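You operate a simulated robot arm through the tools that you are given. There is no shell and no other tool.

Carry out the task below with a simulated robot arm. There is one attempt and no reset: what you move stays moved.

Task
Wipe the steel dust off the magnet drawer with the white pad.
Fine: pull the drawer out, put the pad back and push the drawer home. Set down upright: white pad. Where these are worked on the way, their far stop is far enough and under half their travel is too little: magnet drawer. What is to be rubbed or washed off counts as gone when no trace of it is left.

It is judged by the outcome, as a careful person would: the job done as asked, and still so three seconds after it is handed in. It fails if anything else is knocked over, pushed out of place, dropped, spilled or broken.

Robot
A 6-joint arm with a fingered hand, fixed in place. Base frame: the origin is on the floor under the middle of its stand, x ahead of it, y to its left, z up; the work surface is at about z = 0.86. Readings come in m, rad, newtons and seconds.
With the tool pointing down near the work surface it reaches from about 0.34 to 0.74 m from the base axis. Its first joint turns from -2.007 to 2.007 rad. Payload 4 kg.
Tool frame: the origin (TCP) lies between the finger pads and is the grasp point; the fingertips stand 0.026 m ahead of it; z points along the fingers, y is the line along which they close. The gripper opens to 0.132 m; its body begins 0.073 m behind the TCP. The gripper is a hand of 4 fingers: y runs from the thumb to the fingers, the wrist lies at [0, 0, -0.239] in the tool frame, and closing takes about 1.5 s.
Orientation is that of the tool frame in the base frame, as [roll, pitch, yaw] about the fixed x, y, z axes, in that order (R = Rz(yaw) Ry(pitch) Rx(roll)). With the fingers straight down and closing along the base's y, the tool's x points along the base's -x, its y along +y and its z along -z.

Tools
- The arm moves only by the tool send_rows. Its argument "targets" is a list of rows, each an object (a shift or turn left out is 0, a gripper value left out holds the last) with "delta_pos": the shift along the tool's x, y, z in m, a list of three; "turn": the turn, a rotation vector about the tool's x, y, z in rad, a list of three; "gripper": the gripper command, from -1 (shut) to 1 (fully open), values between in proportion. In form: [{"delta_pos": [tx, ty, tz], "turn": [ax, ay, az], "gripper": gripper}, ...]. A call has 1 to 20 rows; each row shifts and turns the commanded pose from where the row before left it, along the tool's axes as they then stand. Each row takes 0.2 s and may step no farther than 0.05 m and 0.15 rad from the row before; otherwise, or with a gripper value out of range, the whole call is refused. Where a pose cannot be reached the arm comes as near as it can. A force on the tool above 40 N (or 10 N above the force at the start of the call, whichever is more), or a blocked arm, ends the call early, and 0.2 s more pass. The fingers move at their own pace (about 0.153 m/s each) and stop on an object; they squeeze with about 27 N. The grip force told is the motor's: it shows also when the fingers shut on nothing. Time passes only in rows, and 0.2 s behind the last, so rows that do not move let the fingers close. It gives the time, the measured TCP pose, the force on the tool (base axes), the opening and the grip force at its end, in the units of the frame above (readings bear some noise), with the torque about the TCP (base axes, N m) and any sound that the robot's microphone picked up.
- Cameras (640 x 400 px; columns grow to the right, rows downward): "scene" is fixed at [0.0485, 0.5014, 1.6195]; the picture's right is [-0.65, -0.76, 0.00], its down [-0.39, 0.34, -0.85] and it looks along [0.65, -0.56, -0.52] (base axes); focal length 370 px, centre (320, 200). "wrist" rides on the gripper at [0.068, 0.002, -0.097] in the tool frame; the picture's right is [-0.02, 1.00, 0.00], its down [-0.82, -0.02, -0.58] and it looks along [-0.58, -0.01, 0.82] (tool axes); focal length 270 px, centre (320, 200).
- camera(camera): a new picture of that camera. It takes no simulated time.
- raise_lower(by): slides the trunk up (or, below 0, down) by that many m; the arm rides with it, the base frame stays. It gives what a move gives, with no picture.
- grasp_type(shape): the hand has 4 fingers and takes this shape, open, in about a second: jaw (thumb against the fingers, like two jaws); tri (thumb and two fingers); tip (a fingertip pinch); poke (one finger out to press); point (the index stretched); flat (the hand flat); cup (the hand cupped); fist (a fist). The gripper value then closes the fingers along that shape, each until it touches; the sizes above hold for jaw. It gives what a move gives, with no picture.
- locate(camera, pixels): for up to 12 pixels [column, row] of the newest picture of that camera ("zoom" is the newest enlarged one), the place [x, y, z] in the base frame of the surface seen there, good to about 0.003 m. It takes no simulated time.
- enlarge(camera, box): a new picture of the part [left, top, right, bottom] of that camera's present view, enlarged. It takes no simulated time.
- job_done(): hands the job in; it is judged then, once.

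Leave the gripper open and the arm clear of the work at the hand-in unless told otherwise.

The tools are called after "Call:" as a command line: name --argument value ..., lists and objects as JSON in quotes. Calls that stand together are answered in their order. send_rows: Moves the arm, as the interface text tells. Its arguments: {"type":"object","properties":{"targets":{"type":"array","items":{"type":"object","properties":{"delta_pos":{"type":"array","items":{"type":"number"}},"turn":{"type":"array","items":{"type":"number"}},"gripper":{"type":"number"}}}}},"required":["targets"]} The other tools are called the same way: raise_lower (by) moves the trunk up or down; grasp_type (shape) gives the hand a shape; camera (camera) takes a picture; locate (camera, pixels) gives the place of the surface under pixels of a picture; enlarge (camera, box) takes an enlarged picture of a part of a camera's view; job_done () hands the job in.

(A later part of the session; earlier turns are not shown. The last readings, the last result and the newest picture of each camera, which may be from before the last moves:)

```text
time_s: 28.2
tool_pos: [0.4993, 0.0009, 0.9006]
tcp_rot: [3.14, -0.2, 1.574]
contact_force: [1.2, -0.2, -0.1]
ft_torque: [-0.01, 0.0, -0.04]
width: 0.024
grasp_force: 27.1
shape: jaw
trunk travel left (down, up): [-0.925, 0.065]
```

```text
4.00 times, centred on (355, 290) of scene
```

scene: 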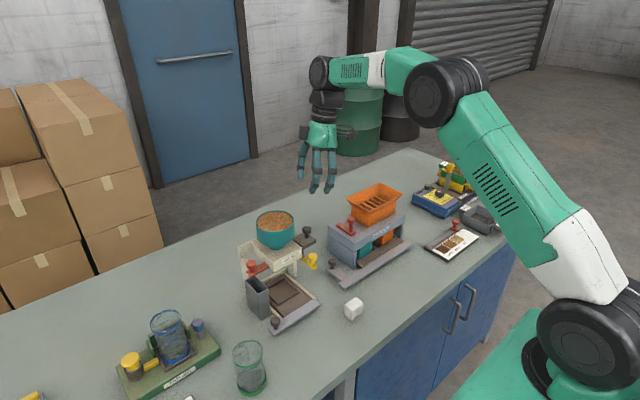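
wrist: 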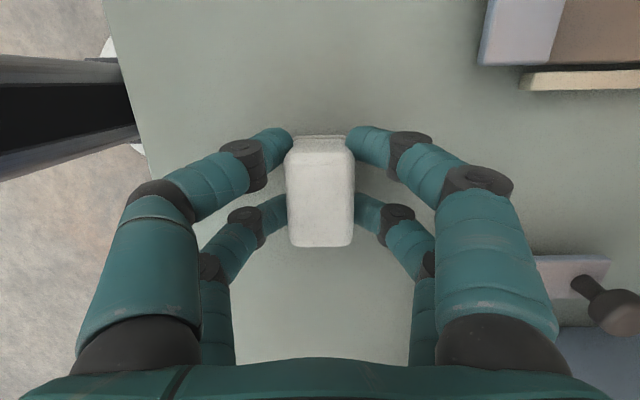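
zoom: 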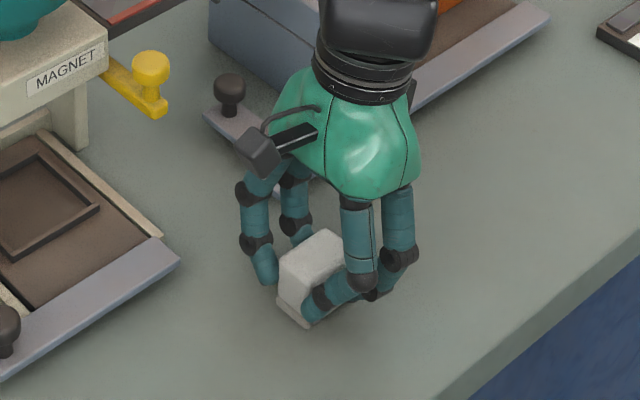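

Gripped (27 N, width 0.024). I lift straight up slowly and check that the pad comes along.

Call:
send_rows --targets '[{"delta_pos": [0.002, 0, -0.0098]}, {"delta_pos": [0.004, 0, -0.0196]}, {"delta_pos": [0.008, 0, -0.0392]}, {"delta_pos": [0.008, 0, -0.0392]}, {"delta_pos": [0.008, 0, -0.0392]}, {"delta_pos": [0.008, 0, -0.0392]}, {"delta_pos": [0.008, 0, -0.0392]}, {}]'

Call:
camera --camera "wrist"

Call:
enlarge --camera "scene" --box '[250, 120, 430, 260]'

```text
time_s: 30.0
tool_pos: [0.5013, 0.0002, 1.1295]
tcp_rot: [-3.141, -0.2, 1.573]
contact_force: [-0.4, -0.3, -0.1]
ft_torque: [0.01, 0.02, 0.01]
width: 0.024
grasp_force: 27.2
shape: jaw
trunk travel left (down, up): [-0.925, 0.065]
```

```text
taken
```

wrist: 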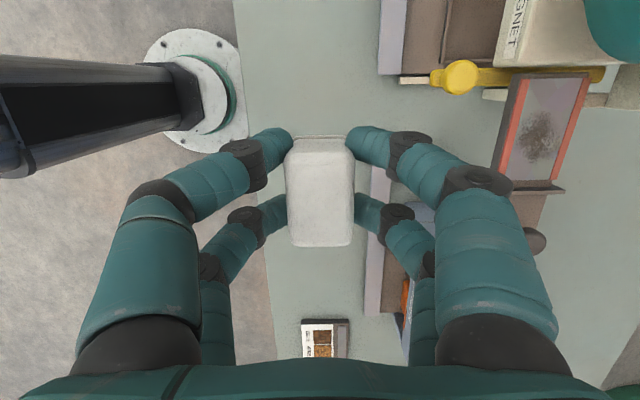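

```text
2.86 times, centred on (340, 190) of scene
```

zoom: 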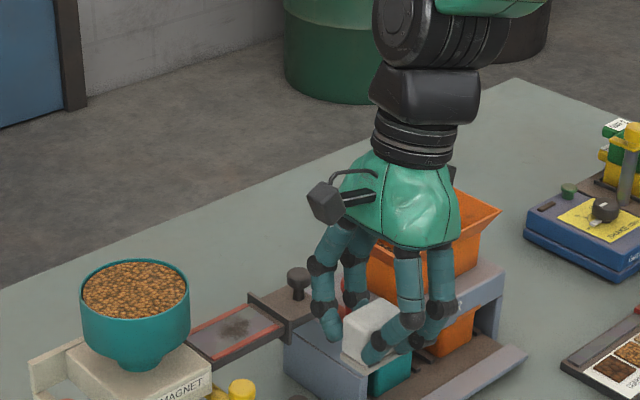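

The pad is held upright, bottom about 3.85 cm below the TCP. I move it across to above the dust patch (0.669, 0.003) at this height.

Call:
send_rows --targets '[{"delta_pos": [0.0007, 0.0419, 0.0001]}, {"delta_pos": [0.0007, 0.0419, 0.0001]}, {"delta_pos": [0.0007, 0.0419, 0.0001]}, {"delta_pos": [0.0007, 0.0419, 0.0001]}, {}]'

Call:
enlarge --camera "scene" --box '[240, 130, 400, 270]'

Call:
camera --camera "wrist"

```text
time_s: 31.2
tool_pos: [0.6664, 0.0052, 1.13]
tcp_rot: [-3.14, -0.199, 1.574]
contact_force: [-0.6, 0.0, -1.1]
ft_torque: [0.02, 0.01, -0.01]
width: 0.0234
grasp_force: 26.8
shape: jaw
trunk travel left (down, up): [-0.925, 0.065]
```

```text
2.86 times, centred on (320, 200) of scene
```

zoom: 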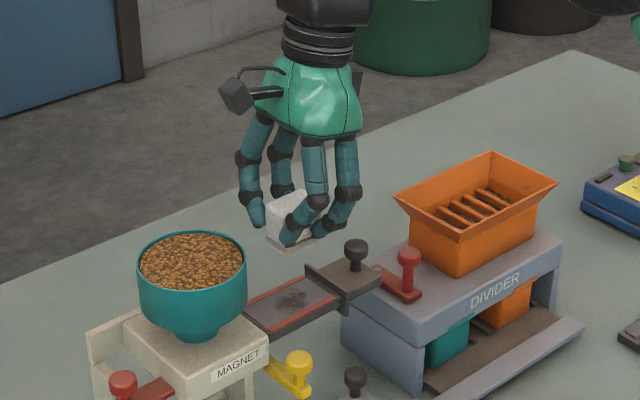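

```text
taken
```

wrist: 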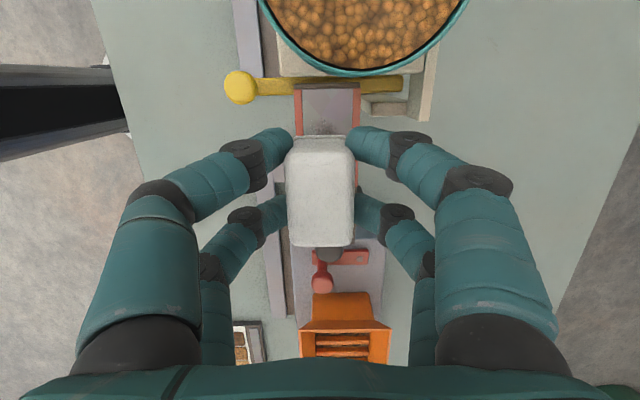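

The pad hovers above the bed. I check the bed's strip positions from this view to align x.

Call:
locate --camera "wrist" --pixels '[[298, 110], [303, 110], [328, 110], [353, 110], [357, 110], [300, 92], [356, 92], [328, 85], [328, 78], [320, 70]]'

Call:
enlarge --camera "wrist" --box '[270, 60, 390, 150]'

```text
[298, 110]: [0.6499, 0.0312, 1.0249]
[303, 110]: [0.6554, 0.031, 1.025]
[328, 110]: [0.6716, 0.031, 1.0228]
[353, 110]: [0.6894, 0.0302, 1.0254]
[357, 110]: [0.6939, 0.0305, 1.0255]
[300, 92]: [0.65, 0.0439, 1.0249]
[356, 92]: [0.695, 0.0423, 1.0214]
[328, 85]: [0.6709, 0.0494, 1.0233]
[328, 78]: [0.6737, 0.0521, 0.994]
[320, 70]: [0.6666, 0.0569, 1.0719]
```

```text
4.44 times, centred on (330, 105) of wrist
```

zoom: 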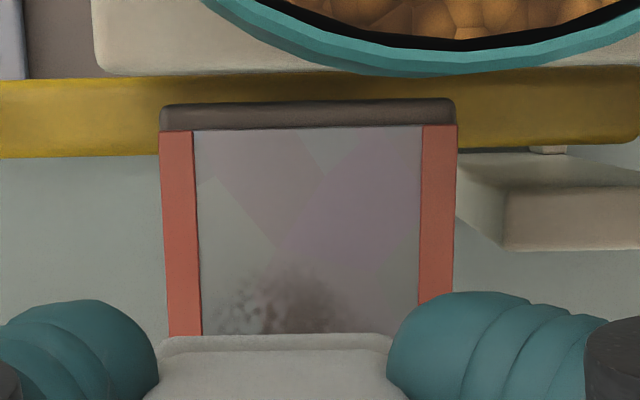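

The bed lies between red strips, inner edges about x=0.654 and 0.6885, bed z≈1.024. I descend to just above the bed (TCP z≈1.072) with the pad centred at x≈0.6705.

Call:
send_rows --targets '[{"delta_pos": [-0.0045, 0.00133, 0.0188]}, {"delta_pos": [-0.0045, 0.00133, 0.0188]}, {"delta_pos": [-0.0045, 0.00133, 0.0188]}, {}, {}]'

Call:
enlarge --camera "scene" --box '[260, 170, 380, 270]'

Call:
camera --camera "wrist"

```text
time_s: 32.4
tool_pos: [0.6712, 0.0019, 1.0724]
tcp_rot: [3.14, -0.2, 1.576]
contact_force: [-0.2, 0.2, -0.7]
ft_torque: [-0.05, 0.02, -0.01]
width: 0.024
grasp_force: 27.2
shape: jaw
trunk travel left (down, up): [-0.925, 0.065]
```

```text
4.00 times, centred on (320, 220) of scene
```

zoom: 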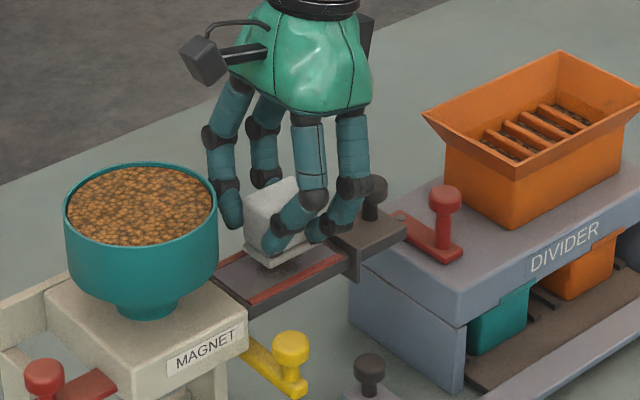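

```text
taken
```

wrist: 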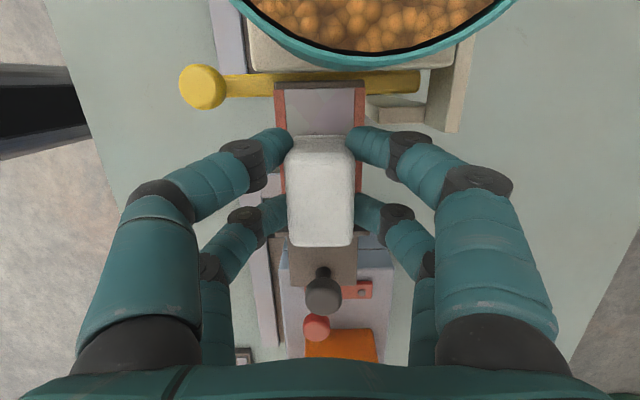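

The pad is just above the bed. I lower in 2 mm steps and read the force.

Call:
send_rows --targets '[{"delta_pos": [-0.0004, 0, 0.00196]}, {"delta_pos": [-0.0004, 0, 0.00196]}, {"delta_pos": [-0.0004, 0, 0.00196]}, {"delta_pos": [-0.0004, 0, 0.00196]}, {}]'

```text
time_s: 33.6
tool_pos: [0.6711, 0.0023, 1.0636]
tcp_rot: [-3.14, -0.2, 1.575]
contact_force: [0.1, 0.3, -0.7]
ft_torque: [-0.04, -0.02, -0.02]
width: 0.0238
grasp_force: 26.2
shape: jaw
trunk travel left (down, up): [-0.925, 0.065]
```

No contact yet. I go on in 1 mm steps.

Call:
send_rows --targets '[{"delta_pos": [-0.0002, 0, 0.00098]}, {"delta_pos": [-0.0002, 0, 0.00098]}, {}]'

Call:
send_rows --targets '[{"delta_pos": [-0.0002, 0, 0.00098]}, {"delta_pos": [-0.0002, 0, 0.00098]}, {}]'

```text
time_s: 34.4
tool_pos: [0.6712, 0.0019, 1.0626]
tcp_rot: [3.139, -0.201, 1.574]
contact_force: [0.8, 0.7, 3.1]
ft_torque: [0.06, 0.04, -0.01]
width: 0.024
grasp_force: 27.2
shape: jaw
trunk travel left (down, up): [-0.925, 0.065]
```

```text
time_s: 35.2
tool_pos: [0.6718, 0.0027, 1.0629]
tcp_rot: [3.135, -0.2, 1.575]
contact_force: [1.9, 0.4, 16.4]
ft_torque: [0.08, -0.04, -0.03]
width: 0.0238
grasp_force: 27.6
shape: jaw
trunk travel left (down, up): [-0.925, 0.065]
```

Contact at TCP z≈1.0628; 16 N is more than needed and could drag the drawer. I ease up by 1.3 mm, then rub with light strokes along y (+14 mm, -25 mm, +25 mm, back).

Call:
send_rows --targets '[{"delta_pos": [0.00026, 0, -0.00127]}, {"delta_pos": [0.0049, 0, 0.001]}, {"delta_pos": [0.0049, 0, 0.001]}, {"delta_pos": [0.0039, 0, 0.0008]}, {"delta_pos": [-0.0049, 0, -0.001]}, {"delta_pos": [-0.0049, 0, -0.001]}, {"delta_pos": [-0.0049, 0, -0.001]}, {"delta_pos": [-0.0049, 0, -0.001]}, {"delta_pos": [-0.0049, 0, -0.001]}, {"delta_pos": [0.0049, 0, 0.001]}, {"delta_pos": [0.0049, 0, 0.001]}, {}]'

Call:
camera --camera "wrist"

Call:
enlarge --camera "scene" --box '[260, 170, 380, 270]'

```text
time_s: 37.8
tool_pos: [0.6708, 0.0008, 1.0626]
tcp_rot: [3.139, -0.201, 1.573]
contact_force: [-1.4, -1.6, 12.6]
ft_torque: [0.08, 0.06, 0.0]
width: 0.0243
grasp_force: 26.7
shape: jaw
trunk travel left (down, up): [-0.925, 0.065]
```

```text
taken
```

wrist: 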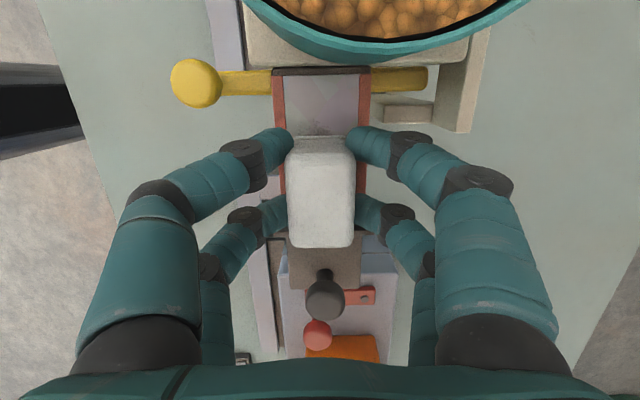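

```text
4.00 times, centred on (320, 220) of scene
```

zoom: 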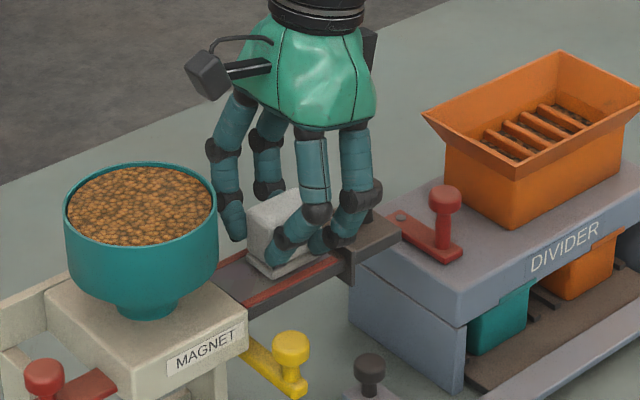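

The drawer stayed essentially in place while rubbing. I do more strokes offset slightly to each side (x -2.5 mm, then +2.5 mm) to cover the bed's full width.

Call:
send_rows --targets '[{"delta_pos": [0.0002, -0.0025, -0.0006]}, {"delta_pos": [0.0049, 0, 0.001]}, {"delta_pos": [0.0049, 0, 0.001]}, {"delta_pos": [0.0049, 0, 0.001]}, {"delta_pos": [-0.0059, 0, -0.0012]}, {"delta_pos": [-0.0059, 0, -0.0012]}, {"delta_pos": [-0.0059, 0, -0.0012]}, {"delta_pos": [-0.0059, 0, -0.0012]}, {"delta_pos": [0.0, 0.005, 0]}, {"delta_pos": [0.0059, 0, 0.0012]}, {"delta_pos": [0.0059, 0, 0.0012]}, {"delta_pos": [0.0059, 0, 0.0012]}, {"delta_pos": [0.0059, 0, 0.0012]}, {"delta_pos": [-0.0059, 0, -0.0012]}, {"delta_pos": [-0.0059, 0, -0.0012]}, {"delta_pos": [-0.0059, 0, -0.0012]}, {}]'

Call:
enlarge --camera "scene" --box '[260, 170, 380, 270]'

```text
time_s: 41.4
tool_pos: [0.6735, -0.0026, 1.0631]
tcp_rot: [-3.141, -0.2, 1.574]
contact_force: [-0.9, 1.1, 3.6]
ft_torque: [0.06, 0.04, -0.01]
width: 0.0243
grasp_force: 26.6
shape: jaw
trunk travel left (down, up): [-0.925, 0.065]
```

```text
4.00 times, centred on (320, 220) of scene
```

zoom: 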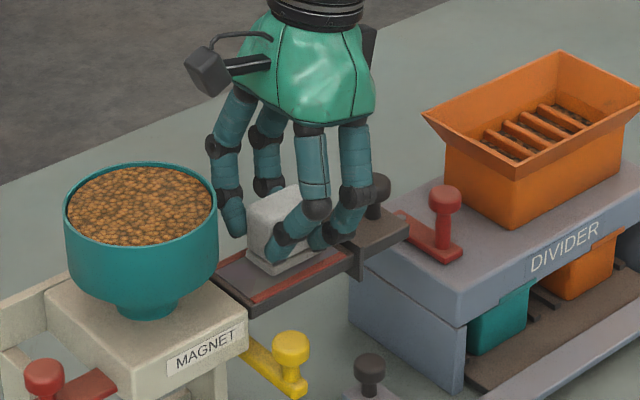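

Force is 3.6 N, still in contact. I lift the pad straight up by about 6 cm, then look at the bed.

Call:
send_rows --targets '[{"delta_pos": [0.004, 0, -0.0196]}, {"delta_pos": [0.004, 0, -0.0196]}, {"delta_pos": [0.004, 0, -0.0196]}, {}]'

Call:
enlarge --camera "scene" --box '[280, 210, 360, 270]'

Call:
enlarge --camera "wrist" --box '[260, 50, 400, 150]'

```text
time_s: 42.4
tool_pos: [0.6737, -0.0011, 1.1225]
tcp_rot: [3.141, -0.2, 1.575]
contact_force: [-0.1, -0.2, 0.5]
ft_torque: [-0.02, -0.01, 0.0]
width: 0.0244
grasp_force: 27.3
shape: jaw
trunk travel left (down, up): [-0.925, 0.065]
```

```text
6.67 times, centred on (320, 240) of scene
```

zoom: 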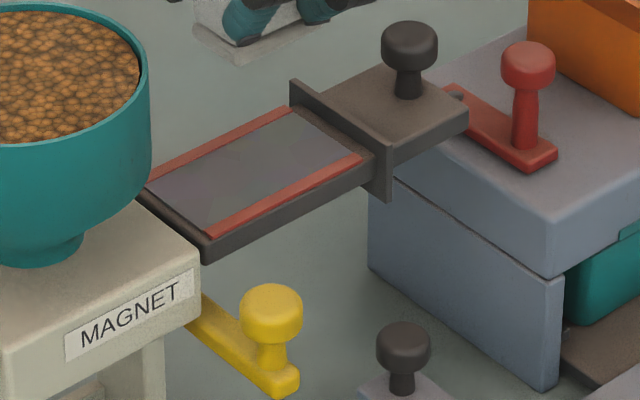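

```text
4.00 times, centred on (330, 100) of wrist
```

zoom: 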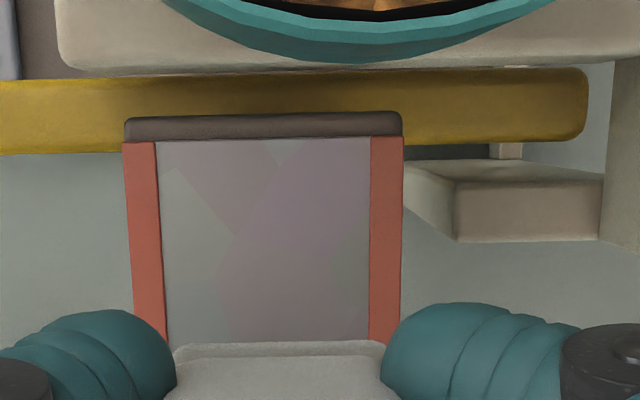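

The bed looks clean from here. I check for traces at higher magnification.

Call:
enlarge --camera "scene" --box '[295, 222, 340, 252]'

```text
13.33 times, centred on (318, 237) of scene
```

zoom: 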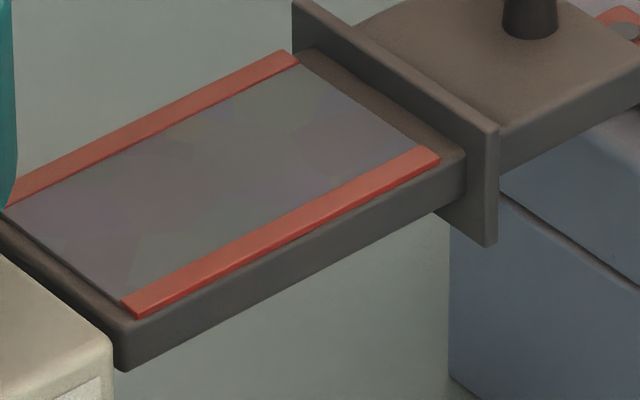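

No trace visible in the scene view. I move back toward -x (with the pad still held) to get an overhead wrist view of the bed as a second check.

Call:
send_rows --targets '[{"delta_pos": [0, -0.04, 0]}, {"delta_pos": [0, -0.04, 0]}, {"delta_pos": [0, -0.04, 0]}, {"delta_pos": [0, -0.03, 0]}, {}]'

Call:
enlarge --camera "wrist" --box '[450, 40, 640, 200]'

```text
time_s: 43.6
tool_pos: [0.5235, -0.0026, 1.121]
tcp_rot: [3.141, -0.2, 1.575]
contact_force: [0.0, -0.1, -1.2]
ft_torque: [-0.02, 0.02, -0.03]
width: 0.0242
grasp_force: 27.6
shape: jaw
trunk travel left (down, up): [-0.925, 0.065]
```

```text
2.50 times, centred on (545, 120) of wrist
```

zoom: 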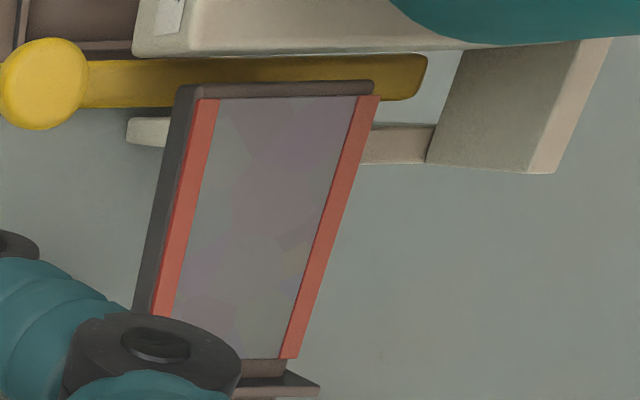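

The bed is clean apart from what look like faint reflection patches. I enlarge once more around (295,235) of the zoom to be sure.

Call:
enlarge --camera "wrist" --box '[500, 70, 600, 190]'

Call:
enlarge --camera "scene" --box '[300, 226, 335, 250]'

```text
3.33 times, centred on (550, 130) of wrist
```

zoom: 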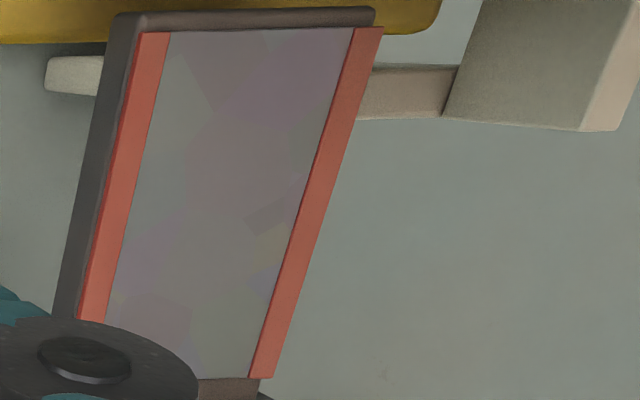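

```text
16.00 times, centred on (318, 238) of scene
```

zoom: 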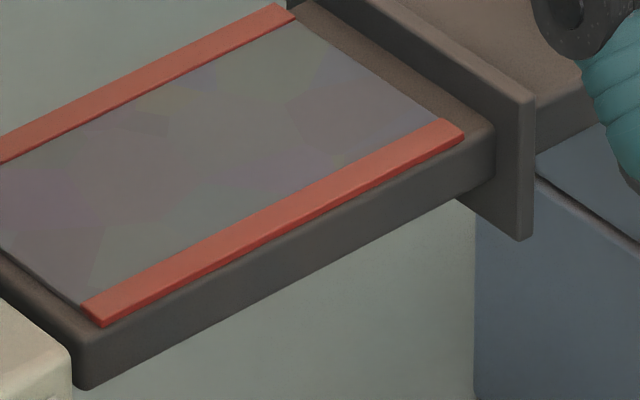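

The remaining patches are sharp-edged tints, like the steel's own pattern, but one slightly darker one near the +x strip makes me want to be certain. I'll make a second, firm pass there: return over the bed first.

Call:
send_rows --targets '[{"delta_pos": [0, 0.04, 0]}, {"delta_pos": [0, 0.04, 0]}, {"delta_pos": [0, 0.04, 0]}, {"delta_pos": [0, 0.03, 0]}, {"delta_pos": [-0.004, 0, 0.0196]}, {"delta_pos": [-0.004, 0, 0.0196]}, {"delta_pos": [-0.002, 0, 0.0098]}, {}]'

```text
time_s: 45.4
tool_pos: [0.6745, -0.0008, 1.0727]
tcp_rot: [-3.142, -0.2, 1.576]
contact_force: [0.3, -0.1, -0.8]
ft_torque: [-0.02, -0.01, 0.0]
width: 0.0241
grasp_force: 26.8
shape: jaw
trunk travel left (down, up): [-0.925, 0.065]
```

Now down to contact in small steps.

Call:
send_rows --targets '[{"delta_pos": [-0.00044, 0, 0.00216]}, {"delta_pos": [-0.00044, 0, 0.00216]}, {"delta_pos": [-0.00044, 0, 0.00216]}, {"delta_pos": [-0.00044, 0, 0.00216]}, {"delta_pos": [-0.0003, 0, 0.0015]}, {}]'

```text
time_s: 46.8
tool_pos: [0.6748, -0.0009, 1.0631]
tcp_rot: [3.14, -0.2, 1.575]
contact_force: [0.7, -0.3, 4.9]
ft_torque: [0.04, 0.02, 0.01]
width: 0.0239
grasp_force: 27.1
shape: jaw
trunk travel left (down, up): [-0.925, 0.065]
```

Contact at about 5 N. I rub with several y strokes, shifting x from +side to -side.

Call:
send_rows --targets '[{"delta_pos": [-0.0001, 0, 0.0005]}, {"delta_pos": [0.0059, 0, 0.0012]}, {"delta_pos": [0.0059, 0, 0.0012]}, {"delta_pos": [0.0049, 0, 0.001]}, {"delta_pos": [-0.0064, 0, -0.0013]}, {"delta_pos": [-0.0064, 0, -0.0013]}, {"delta_pos": [-0.0064, 0, -0.0013]}, {"delta_pos": [-0.0064, 0, -0.0013]}, {"delta_pos": [0.0064, -0.0015, 0.0013]}, {"delta_pos": [0.0064, -0.0015, 0.0013]}, {"delta_pos": [0.0064, 0, 0.0013]}, {"delta_pos": [0.0064, 0, 0.0013]}, {"delta_pos": [-0.0064, -0.0015, -0.0013]}, {"delta_pos": [-0.0064, -0.0015, -0.0013]}, {"delta_pos": [-0.0064, 0, -0.0013]}, {"delta_pos": [-0.0064, 0, -0.0013]}, {"delta_pos": [0.0064, 0, 0.0013]}, {"delta_pos": [0.0064, 0, 0.0013]}, {}]'

Call:
send_rows --targets '[{"delta_pos": [0.004, 0, -0.0196]}, {"delta_pos": [0.004, 0, -0.0196]}, {"delta_pos": [0.004, 0, -0.0196]}, {"delta_pos": [0, -0.04, 0]}, {"delta_pos": [0, -0.04, 0]}, {"delta_pos": [0, -0.04, 0]}, {"delta_pos": [0, -0.03, 0]}, {}]'

Call:
enlarge --camera "wrist" --box '[490, 60, 610, 190]'

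Call:
enlarge --camera "scene" --box '[295, 222, 340, 252]'

```text
time_s: 50.8
tool_pos: [0.6668, 0.0017, 1.0623]
tcp_rot: [3.14, -0.202, 1.574]
contact_force: [1.2, -2.3, 9.3]
ft_torque: [-0.05, -0.05, 0.0]
width: 0.0239
grasp_force: 27.1
shape: jaw
trunk travel left (down, up): [-0.925, 0.065]
```

```text
time_s: 52.6
tool_pos: [0.5185, 0.0009, 1.1218]
tcp_rot: [3.141, -0.202, 1.574]
contact_force: [0.4, -0.2, -0.7]
ft_torque: [-0.02, 0.02, 0.01]
width: 0.024
grasp_force: 26.9
shape: jaw
trunk travel left (down, up): [-0.925, 0.065]
```

```text
3.08 times, centred on (550, 125) of wrist
```

zoom: 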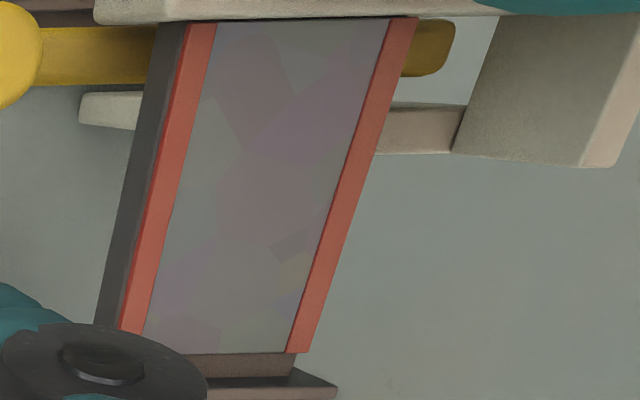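

```text
13.33 times, centred on (318, 237) of scene
```

zoom: 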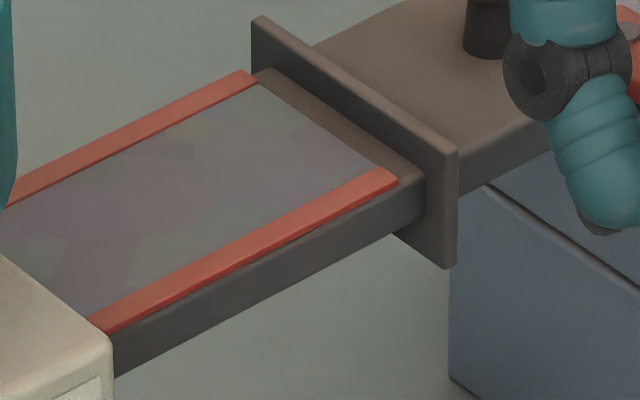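

Same pattern as before, moving with the drawer: it's the steel's tint, and the bed is clean. (The drawer slid in ~8 mm from rubbing, which is fine.) Now I return the pad to its original place at (0.499, 0.000).

Call:
send_rows --targets '[{"delta_pos": [0, -0.0192, 0]}, {"delta_pos": [-0.008, 0, 0.0392]}, {"delta_pos": [-0.008, 0, 0.0392]}, {"delta_pos": [-0.008, 0, 0.0392]}, {"delta_pos": [-0.008, 0, 0.0392]}, {"delta_pos": [-0.008, 0, 0.0392]}, {"delta_pos": [-0.0016, 0, 0.0078]}, {}]'

Call:
enlarge --camera "scene" --box '[290, 240, 420, 340]'

```text
time_s: 54.4
tool_pos: [0.4988, 0.0016, 0.9125]
tcp_rot: [-3.141, -0.199, 1.575]
contact_force: [-0.2, -0.2, -0.1]
ft_torque: [-0.01, -0.03, 0.02]
width: 0.024
grasp_force: 26.8
shape: jaw
trunk travel left (down, up): [-0.925, 0.065]
```

```text
4.00 times, centred on (355, 290) of scene
```

zoom: 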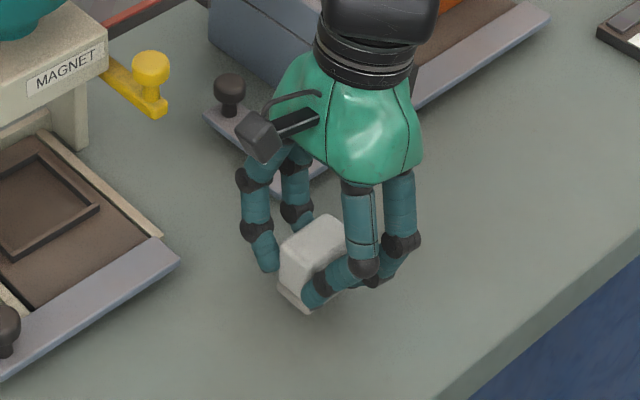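

The pad is about 1.2 cm above the bench. I lower in 2 mm steps to gentle contact.

Call:
send_rows --targets '[{"delta_pos": [-0.0004, 0, 0.00196]}, {"delta_pos": [-0.0004, 0, 0.00196]}, {"delta_pos": [-0.0004, 0, 0.00196]}, {"delta_pos": [-0.0004, 0, 0.00196]}, {"delta_pos": [-0.0004, 0, 0.00196]}, {}]'

```text
time_s: 55.8
tool_pos: [0.4981, 0.0014, 0.9018]
tcp_rot: [-3.139, -0.2, 1.574]
contact_force: [-0.8, -0.1, -0.3]
ft_torque: [0.0, -0.02, 0.05]
width: 0.024
grasp_force: 27.1
shape: jaw
trunk travel left (down, up): [-0.925, 0.065]
```

Call:
send_rows --targets '[{"delta_pos": [-0.0002, 0.0005, 0.00098]}, {"delta_pos": [-0.0001, 0, 0.0005]}, {}]'

```text
time_s: 56.6
tool_pos: [0.5001, 0.0016, 0.9022]
tcp_rot: [3.141, -0.198, 1.576]
contact_force: [-0.7, 0.4, -0.8]
ft_torque: [0.01, -0.01, 0.01]
width: 0.024
grasp_force: 26.8
shape: jaw
trunk travel left (down, up): [-0.925, 0.065]
```

Still no contact force; readings are noisy to a millimetre. I lower another 1 mm at a time.

Call:
send_rows --targets '[{"delta_pos": [-0.0002, 0, 0.00098]}, {}, {}]'

Call:
enlarge --camera "scene" --box '[330, 270, 390, 325]'

```text
time_s: 57.4
tool_pos: [0.5004, 0.003, 0.9]
tcp_rot: [-3.141, -0.202, 1.574]
contact_force: [0.0, -0.5, -0.6]
ft_torque: [-0.01, 0.0, -0.02]
width: 0.0237
grasp_force: 26.9
shape: jaw
trunk travel left (down, up): [-0.925, 0.065]
```

```text
7.27 times, centred on (360, 298) of scene
```

zoom: 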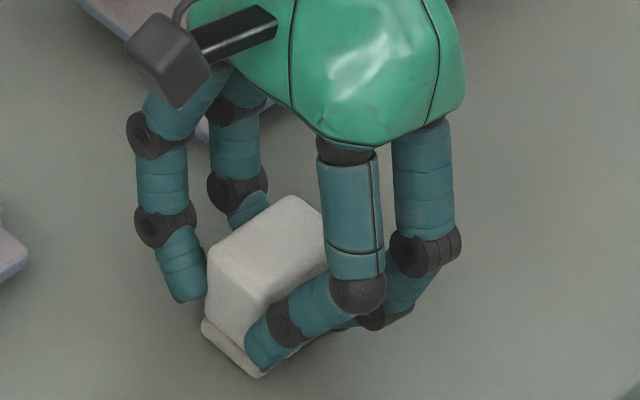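

One more millimetre down to feel the bench.

Call:
send_rows --targets '[{"delta_pos": [-0.0002, 0, 0.00098]}, {}]'

```text
time_s: 58.0
tool_pos: [0.4993, 0.0005, 0.8992]
tcp_rot: [3.141, -0.2, 1.573]
contact_force: [-1.0, -0.6, -0.5]
ft_torque: [0.01, 0.0, 0.03]
width: 0.0239
grasp_force: 27.2
shape: jaw
trunk travel left (down, up): [-0.925, 0.065]
```

Call:
send_rows --targets '[{"delta_pos": [-0.0002, 0, 0.00098]}, {}]'

```text
time_s: 58.6
tool_pos: [0.4992, 0.0013, 0.8991]
tcp_rot: [3.14, -0.199, 1.575]
contact_force: [1.4, 0.0, 3.7]
ft_torque: [-0.05, -0.05, -0.01]
width: 0.0242
grasp_force: 26.8
shape: jaw
trunk travel left (down, up): [-0.925, 0.065]
```

Contact at 3.7 N: the pad stands on the bench. I open the fingers slowly to 0.07 m and retreat along the tool axis.

Call:
send_rows --targets '[{"gripper": -0.6}, {"gripper": -0.5}, {"gripper": -0.3}, {"gripper": 0.0}, {"gripper": 0.06}, {}, {}]'

Call:
camera --camera "wrist"

```text
time_s: 60.2
tool_pos: [0.4989, 0.0019, 0.8984]
tcp_rot: [-3.141, -0.198, 1.574]
contact_force: [0.0, -0.2, -1.0]
ft_torque: [-0.01, 0.02, 0.0]
width: 0.0693
grasp_force: 0.1
shape: jaw
trunk travel left (down, up): [-0.925, 0.065]
```

```text
taken
```

wrist: 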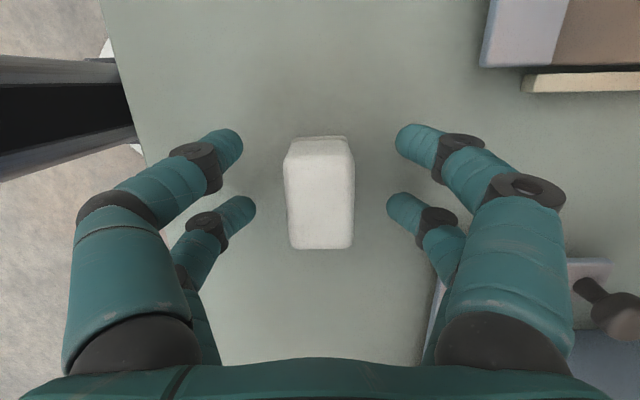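

The pad stands upright at its place. I retreat along the tool axis and rise to z≈1.2.

Call:
send_rows --targets '[{"delta_pos": [0, 0, -0.03]}, {"delta_pos": [0, 0, -0.04]}, {"delta_pos": [0, 0, -0.04]}, {"delta_pos": [0.008, 0, -0.0392]}, {"delta_pos": [0.008, 0, -0.0392]}, {"delta_pos": [0.008, 0, -0.0392]}, {"delta_pos": [0.008, 0, -0.0392]}, {"delta_pos": [0.006, 0, -0.0294]}, {}]'

Call:
camera --camera "wrist"

Call:
camera --camera "scene"

```text
time_s: 62.2
tool_pos: [0.4998, -0.0201, 1.1976]
tcp_rot: [-3.141, -0.2, 1.575]
contact_force: [0.0, 0.7, -0.7]
ft_torque: [0.04, 0.04, -0.02]
width: 0.0696
grasp_force: 0.2
shape: jaw
trunk travel left (down, up): [-0.925, 0.065]
```

```text
taken
```

wrist: 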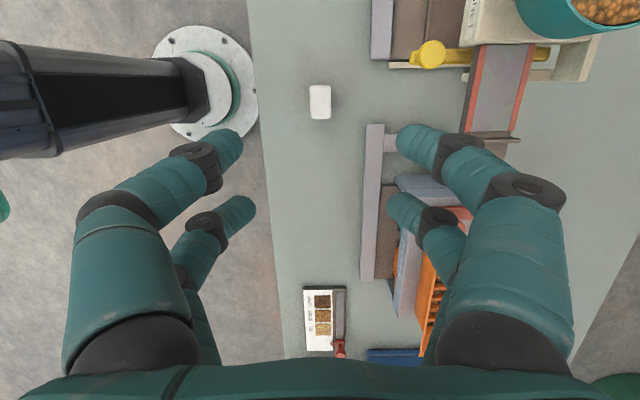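

```text
taken
```

scene: 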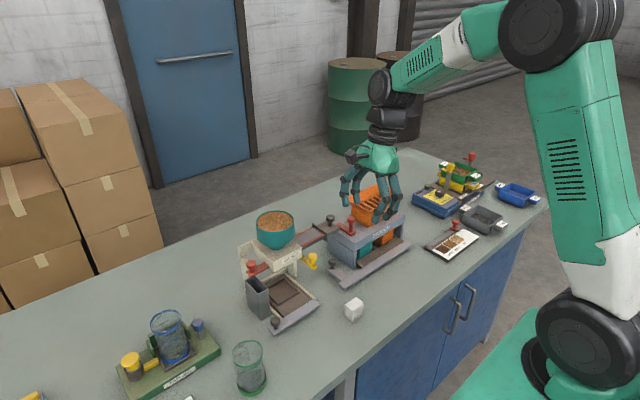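

The pad is back upright. Now I locate the drawer knob (scene ≈ (330,218)) and check the pad position.

Call:
enlarge --camera "scene" --box '[300, 200, 370, 250]'

Call:
locate --camera "scene" --pixels '[[330, 217], [330, 220], [353, 302], [346, 306], [361, 303]]'

Call:
locate --camera "wrist" --pixels '[[320, 100], [310, 100], [330, 100], [320, 87], [320, 116]]'

```text
8.00 times, centred on (335, 225) of scene
```

zoom: 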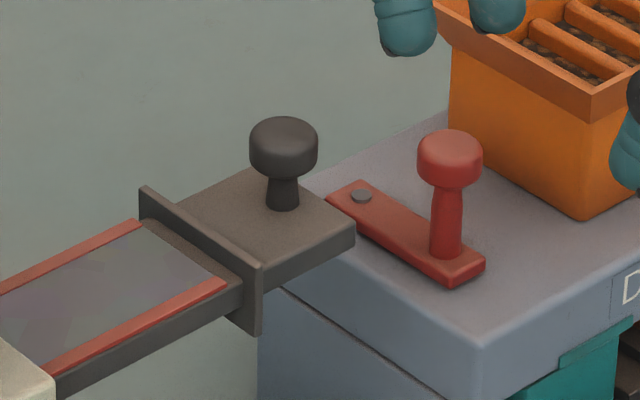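

```text
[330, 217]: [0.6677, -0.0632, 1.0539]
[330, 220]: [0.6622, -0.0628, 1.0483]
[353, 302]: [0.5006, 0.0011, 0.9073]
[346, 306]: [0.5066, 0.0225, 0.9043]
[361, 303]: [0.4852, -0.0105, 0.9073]
```

```text
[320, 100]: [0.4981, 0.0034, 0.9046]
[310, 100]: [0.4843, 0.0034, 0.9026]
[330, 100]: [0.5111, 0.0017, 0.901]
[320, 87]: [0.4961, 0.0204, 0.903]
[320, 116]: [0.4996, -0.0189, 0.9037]
```

Pad centre (0.498, 0.002), z 0.904: same as before. The knob is now at (0.669, -0.064). I move above it in this orientation.

Call:
send_rows --targets '[{"delta_pos": [-0.01433, 0.03404, 0.00232]}, {"delta_pos": [-0.01433, 0.03404, 0.00232]}, {"delta_pos": [-0.01433, 0.03404, 0.00232]}, {"delta_pos": [-0.01433, 0.03404, 0.00232]}, {"delta_pos": [-0.01433, 0.03404, 0.00232]}, {}]'

Call:
camera --camera "wrist"

```text
time_s: 63.6
tool_pos: [0.6687, -0.0865, 1.1726]
tcp_rot: [3.141, -0.199, 1.574]
contact_force: [-0.5, 0.5, -0.2]
ft_torque: [-0.01, -0.03, 0.0]
width: 0.0693
grasp_force: 0.1
shape: jaw
trunk travel left (down, up): [-0.925, 0.065]
```

```text
taken
```

wrist: 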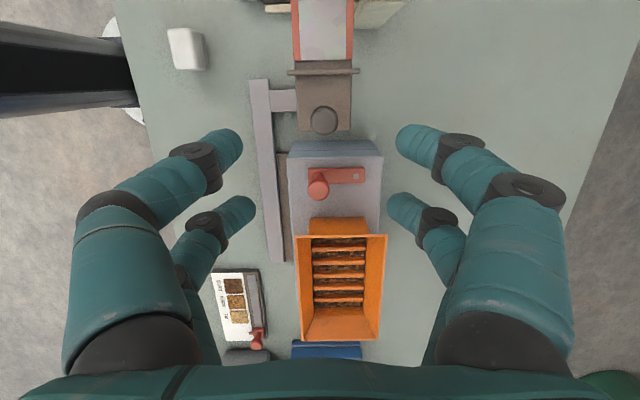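

The knob is at (323,120) here. I refine its position and the red knob's.

Call:
locate --camera "wrist" --pixels '[[323, 120], [312, 120], [335, 120], [323, 109], [323, 131], [318, 176], [318, 185], [340, 168], [340, 150]]'

Call:
enlarge --camera "wrist" --box '[270, 60, 390, 210]'

```text
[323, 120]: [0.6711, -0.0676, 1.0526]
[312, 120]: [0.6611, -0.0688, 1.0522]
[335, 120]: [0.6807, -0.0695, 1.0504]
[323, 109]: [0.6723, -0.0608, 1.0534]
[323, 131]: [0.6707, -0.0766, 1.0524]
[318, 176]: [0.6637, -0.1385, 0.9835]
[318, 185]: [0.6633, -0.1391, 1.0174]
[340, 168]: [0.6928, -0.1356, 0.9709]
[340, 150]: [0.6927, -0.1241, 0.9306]
```

```text
2.67 times, centred on (330, 135) of wrist
```

zoom: 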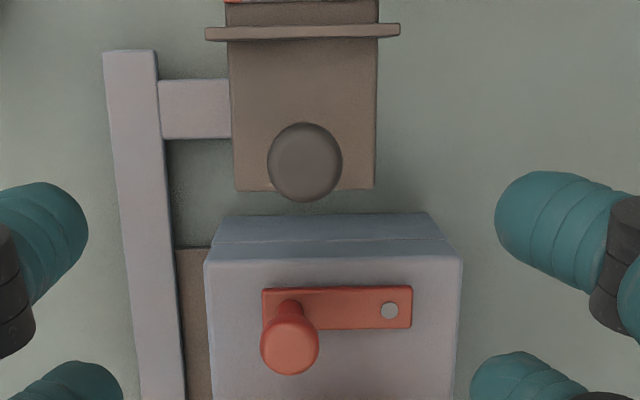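

Knob centre (0.671, -0.069). I descend around it along the tool axis, with the fingers at 0.07 m, to TCP z≈1.055.

Call:
send_rows --targets '[{"delta_pos": [-0.0013, 0.00046, 0.0239]}, {"delta_pos": [-0.0013, 0.00046, 0.0239]}, {"delta_pos": [-0.0013, 0.00046, 0.0239]}, {"delta_pos": [-0.0013, 0.00046, 0.0239]}, {"delta_pos": [-0.0013, 0.00046, 0.0229]}, {}]'

Call:
camera --camera "wrist"

Call:
enlarge --camera "scene" --box '[260, 170, 380, 270]'

```text
time_s: 65.0
tool_pos: [0.6713, -0.0698, 1.054]
tcp_rot: [-3.141, -0.202, 1.575]
contact_force: [-0.3, 0.2, 0.3]
ft_torque: [0.0, 0.0, -0.03]
width: 0.0695
grasp_force: 0.1
shape: jaw
trunk travel left (down, up): [-0.925, 0.065]
```

```text
taken
```

wrist: 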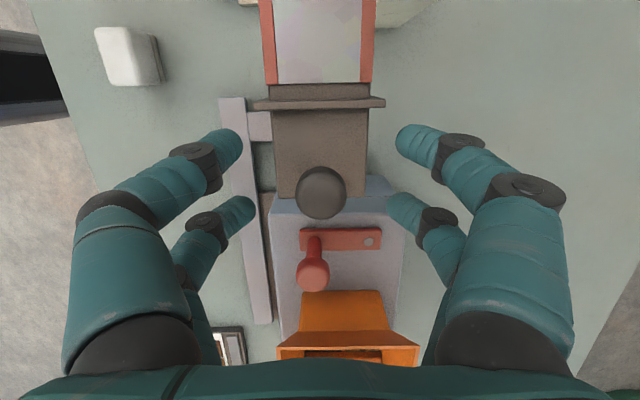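

```text
4.00 times, centred on (320, 220) of scene
```

zoom: 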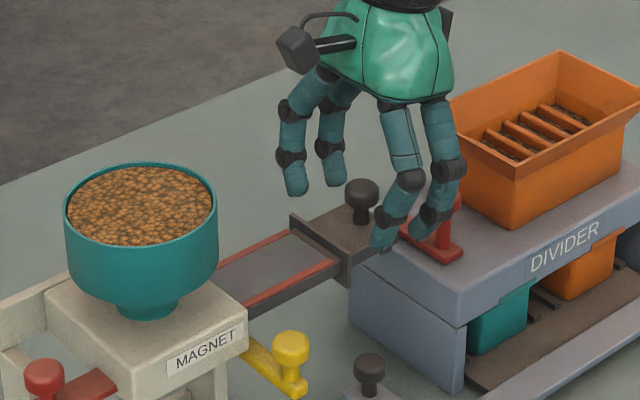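

The knob is centred between finger pairs. I close the fingers to cage it.

Call:
send_rows --targets '[{"gripper": -0.5}, {"gripper": -1}, {}, {}, {}, {}, {}, {}]'

Call:
camera --camera "wrist"

```text
time_s: 66.8
tool_pos: [0.6723, -0.0693, 1.0537]
tcp_rot: [-3.14, -0.202, 1.573]
contact_force: [-0.2, -0.3, -2.2]
ft_torque: [0.04, 0.03, 0.01]
width: 0.0
grasp_force: 27.2
shape: jaw
trunk travel left (down, up): [-0.925, 0.065]
```

```text
taken
```

wrist: 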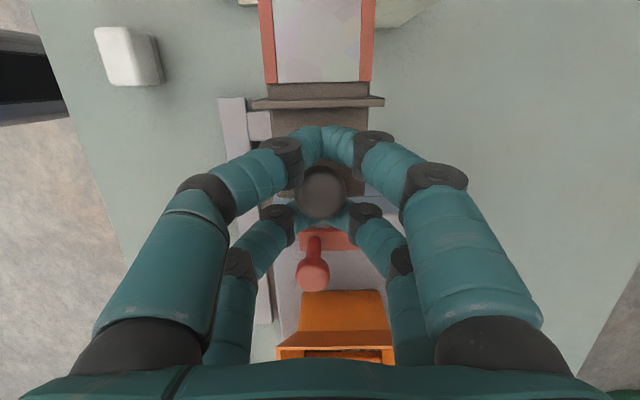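

Caged. Now I push the drawer along +y, 6 cm in 1 cm rows, watching force.

Call:
send_rows --targets '[{"delta_pos": [0.0098, 0, 0.00199]}, {"delta_pos": [0.0098, 0, 0.00199]}, {"delta_pos": [0.0098, 0, 0.00199]}, {"delta_pos": [0.0098, 0, 0.00199]}, {"delta_pos": [0.0098, 0, 0.00199]}, {"delta_pos": [0.0098, 0, 0.00199]}, {}]'

Call:
enlarge --camera "scene" --box '[260, 170, 380, 270]'

Call:
camera --camera "wrist"

```text
time_s: 68.4
tool_pos: [0.672, -0.0096, 1.0538]
tcp_rot: [-3.141, -0.202, 1.576]
contact_force: [0.6, -1.6, -2.0]
ft_torque: [0.01, 0.03, -0.01]
width: 0.0001
grasp_force: 27.3
shape: jaw
trunk travel left (down, up): [-0.925, 0.065]
```

```text
4.00 times, centred on (320, 220) of scene
```

zoom: 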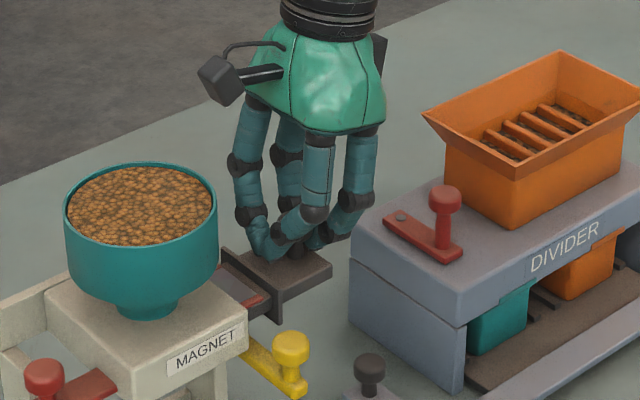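

```text
taken
```

wrist: 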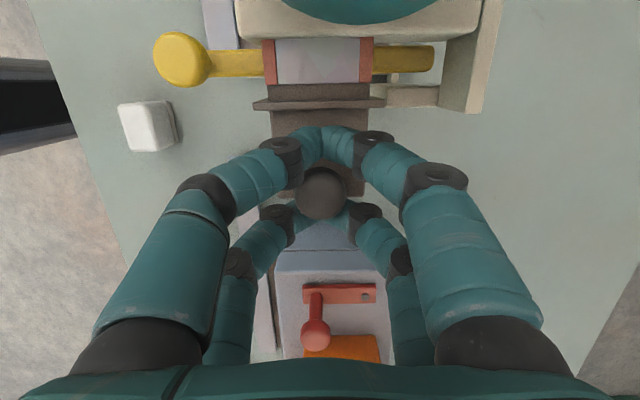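

Moving smoothly, 2 cm remain. I continue 1.5 cm in 5 mm rows.

Call:
send_rows --targets '[{"delta_pos": [0.0049, 0, 0.001]}, {"delta_pos": [0.0049, 0, 0.001]}, {"delta_pos": [0.0049, 0, 0.001]}, {}]'

Call:
enlarge --camera "scene" --box '[260, 180, 350, 260]'

```text
time_s: 69.4
tool_pos: [0.6728, 0.0058, 1.0536]
tcp_rot: [3.141, -0.201, 1.574]
contact_force: [0.1, -1.9, -2.8]
ft_torque: [0.02, -0.03, -0.04]
width: 0.0
grasp_force: 27.0
shape: jaw
trunk travel left (down, up): [-0.925, 0.065]
```

```text
5.00 times, centred on (305, 220) of scene
```

zoom: 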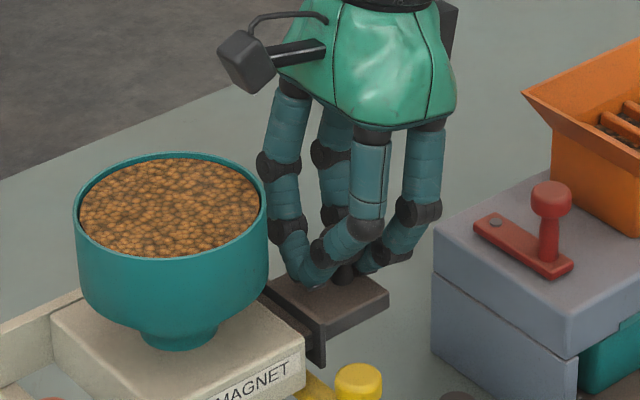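

Almost home. I push on in 2 mm rows until the stop is felt.

Call:
send_rows --targets '[{"delta_pos": [0.00196, 0, 0.0004]}, {"delta_pos": [0.00196, 0, 0.0004]}, {"delta_pos": [0.00196, 0, 0.0004]}, {}]'

Call:
enlarge --camera "scene" --box '[260, 180, 350, 260]'

```text
time_s: 70.4
tool_pos: [0.6709, 0.0112, 1.0532]
tcp_rot: [-3.141, -0.2, 1.572]
contact_force: [0.3, -1.7, -1.8]
ft_torque: [-0.03, 0.03, 0.0]
width: 0.0
grasp_force: 26.9
shape: jaw
trunk travel left (down, up): [-0.925, 0.065]
```

```text
5.00 times, centred on (305, 220) of scene
```

zoom: 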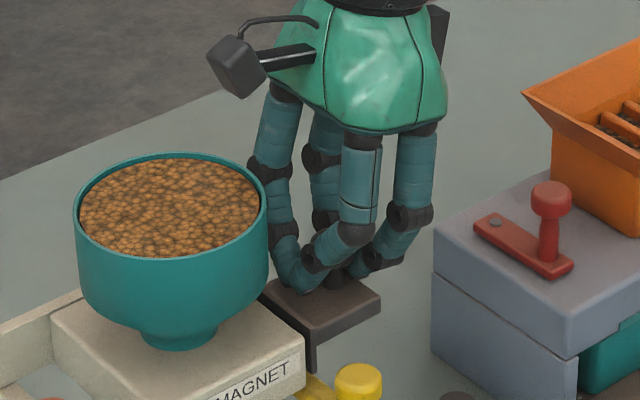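

Not yet at the stop (only 1.7 N). Two more 2 mm rows.

Call:
send_rows --targets '[{"delta_pos": [0.00196, 0, 0.0004]}, {"delta_pos": [0.00098, 0, 0.0002]}, {}]'

```text
time_s: 71.2
tool_pos: [0.6718, 0.0139, 1.0536]
tcp_rot: [-3.141, -0.201, 1.573]
contact_force: [0.8, -1.9, -1.5]
ft_torque: [-0.03, -0.03, -0.03]
width: 0.0001
grasp_force: 27.0
shape: jaw
trunk travel left (down, up): [-0.925, 0.065]
```

Call:
send_rows --targets '[{"delta_pos": [0.00147, 0, 0.0003]}, {"delta_pos": [0.00147, 0, 0.0003]}, {}]'

Call:
enlarge --camera "scene" --box '[260, 180, 350, 260]'

Call:
camera --camera "wrist"

```text
time_s: 72.0
tool_pos: [0.6725, 0.015, 1.0531]
tcp_rot: [-3.141, -0.2, 1.575]
contact_force: [1.4, -9.1, -1.4]
ft_torque: [-0.11, 0.0, 0.02]
width: 0.0
grasp_force: 26.9
shape: jaw
trunk travel left (down, up): [-0.925, 0.065]
```

```text
5.00 times, centred on (305, 220) of scene
```

zoom: 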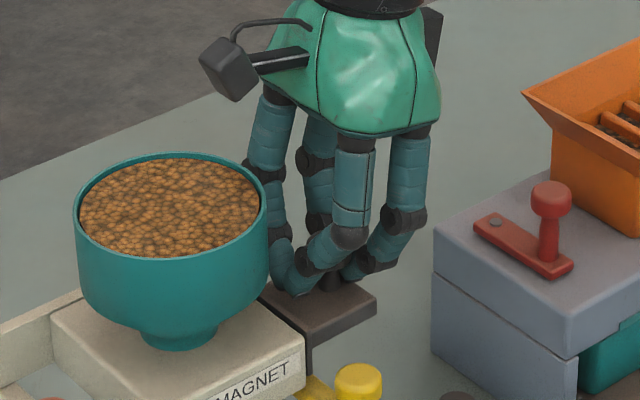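

```text
taken
```

wrist: 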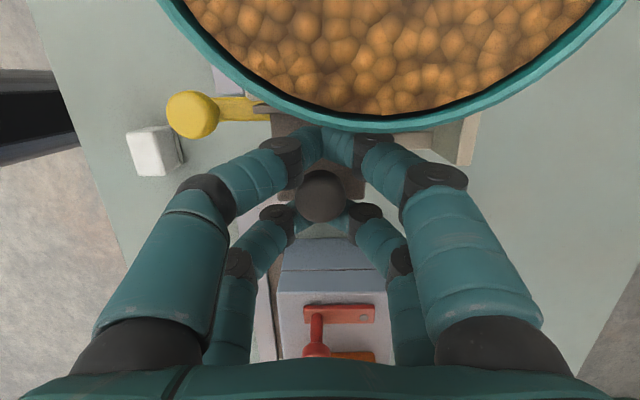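

At 9 N the drawer has met its stop. I relieve 1 mm, open the fingers to 0.07 m, and lift back along the tool axis.

Call:
send_rows --targets '[{"delta_pos": [-0.0015, 0, -0.0003]}, {"gripper": -0.5}, {"gripper": 0.0}, {"gripper": 0.06}, {}, {}, {"delta_pos": [0, 0, -0.02]}, {"delta_pos": [0, 0, -0.03]}, {"delta_pos": [0, 0, -0.04]}, {"delta_pos": [0, 0, -0.04]}, {}]'

Call:
enlarge --camera "scene" --box '[250, 205, 330, 275]'

Call:
camera --camera "wrist"

```text
time_s: 74.4
tool_pos: [0.671, -0.0103, 1.1816]
tcp_rot: [-3.142, -0.202, 1.576]
contact_force: [-0.8, -0.9, 0.7]
ft_torque: [0.01, -0.03, 0.03]
width: 0.0694
grasp_force: 0.0
shape: jaw
trunk travel left (down, up): [-0.925, 0.065]
```

```text
5.71 times, centred on (290, 240) of scene
```

zoom: 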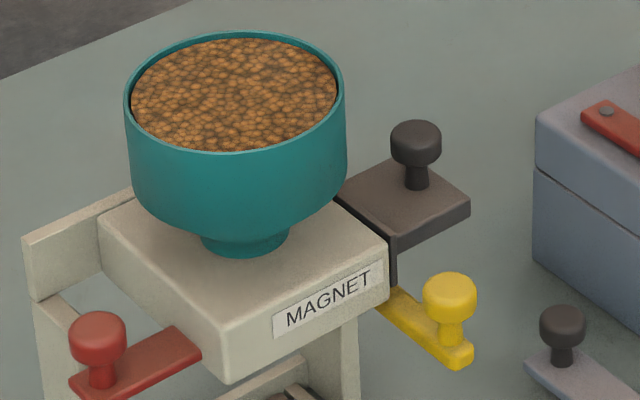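

```text
taken
```

wrist: 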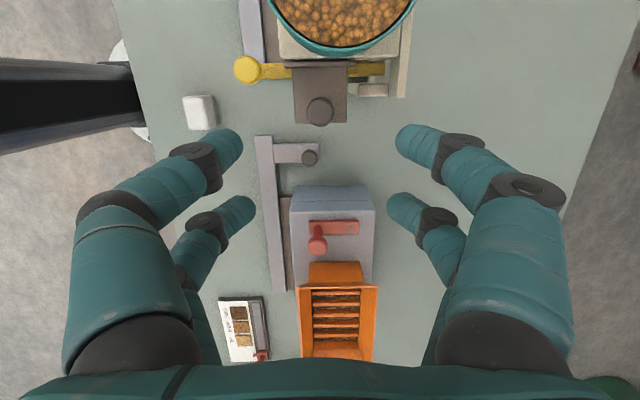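

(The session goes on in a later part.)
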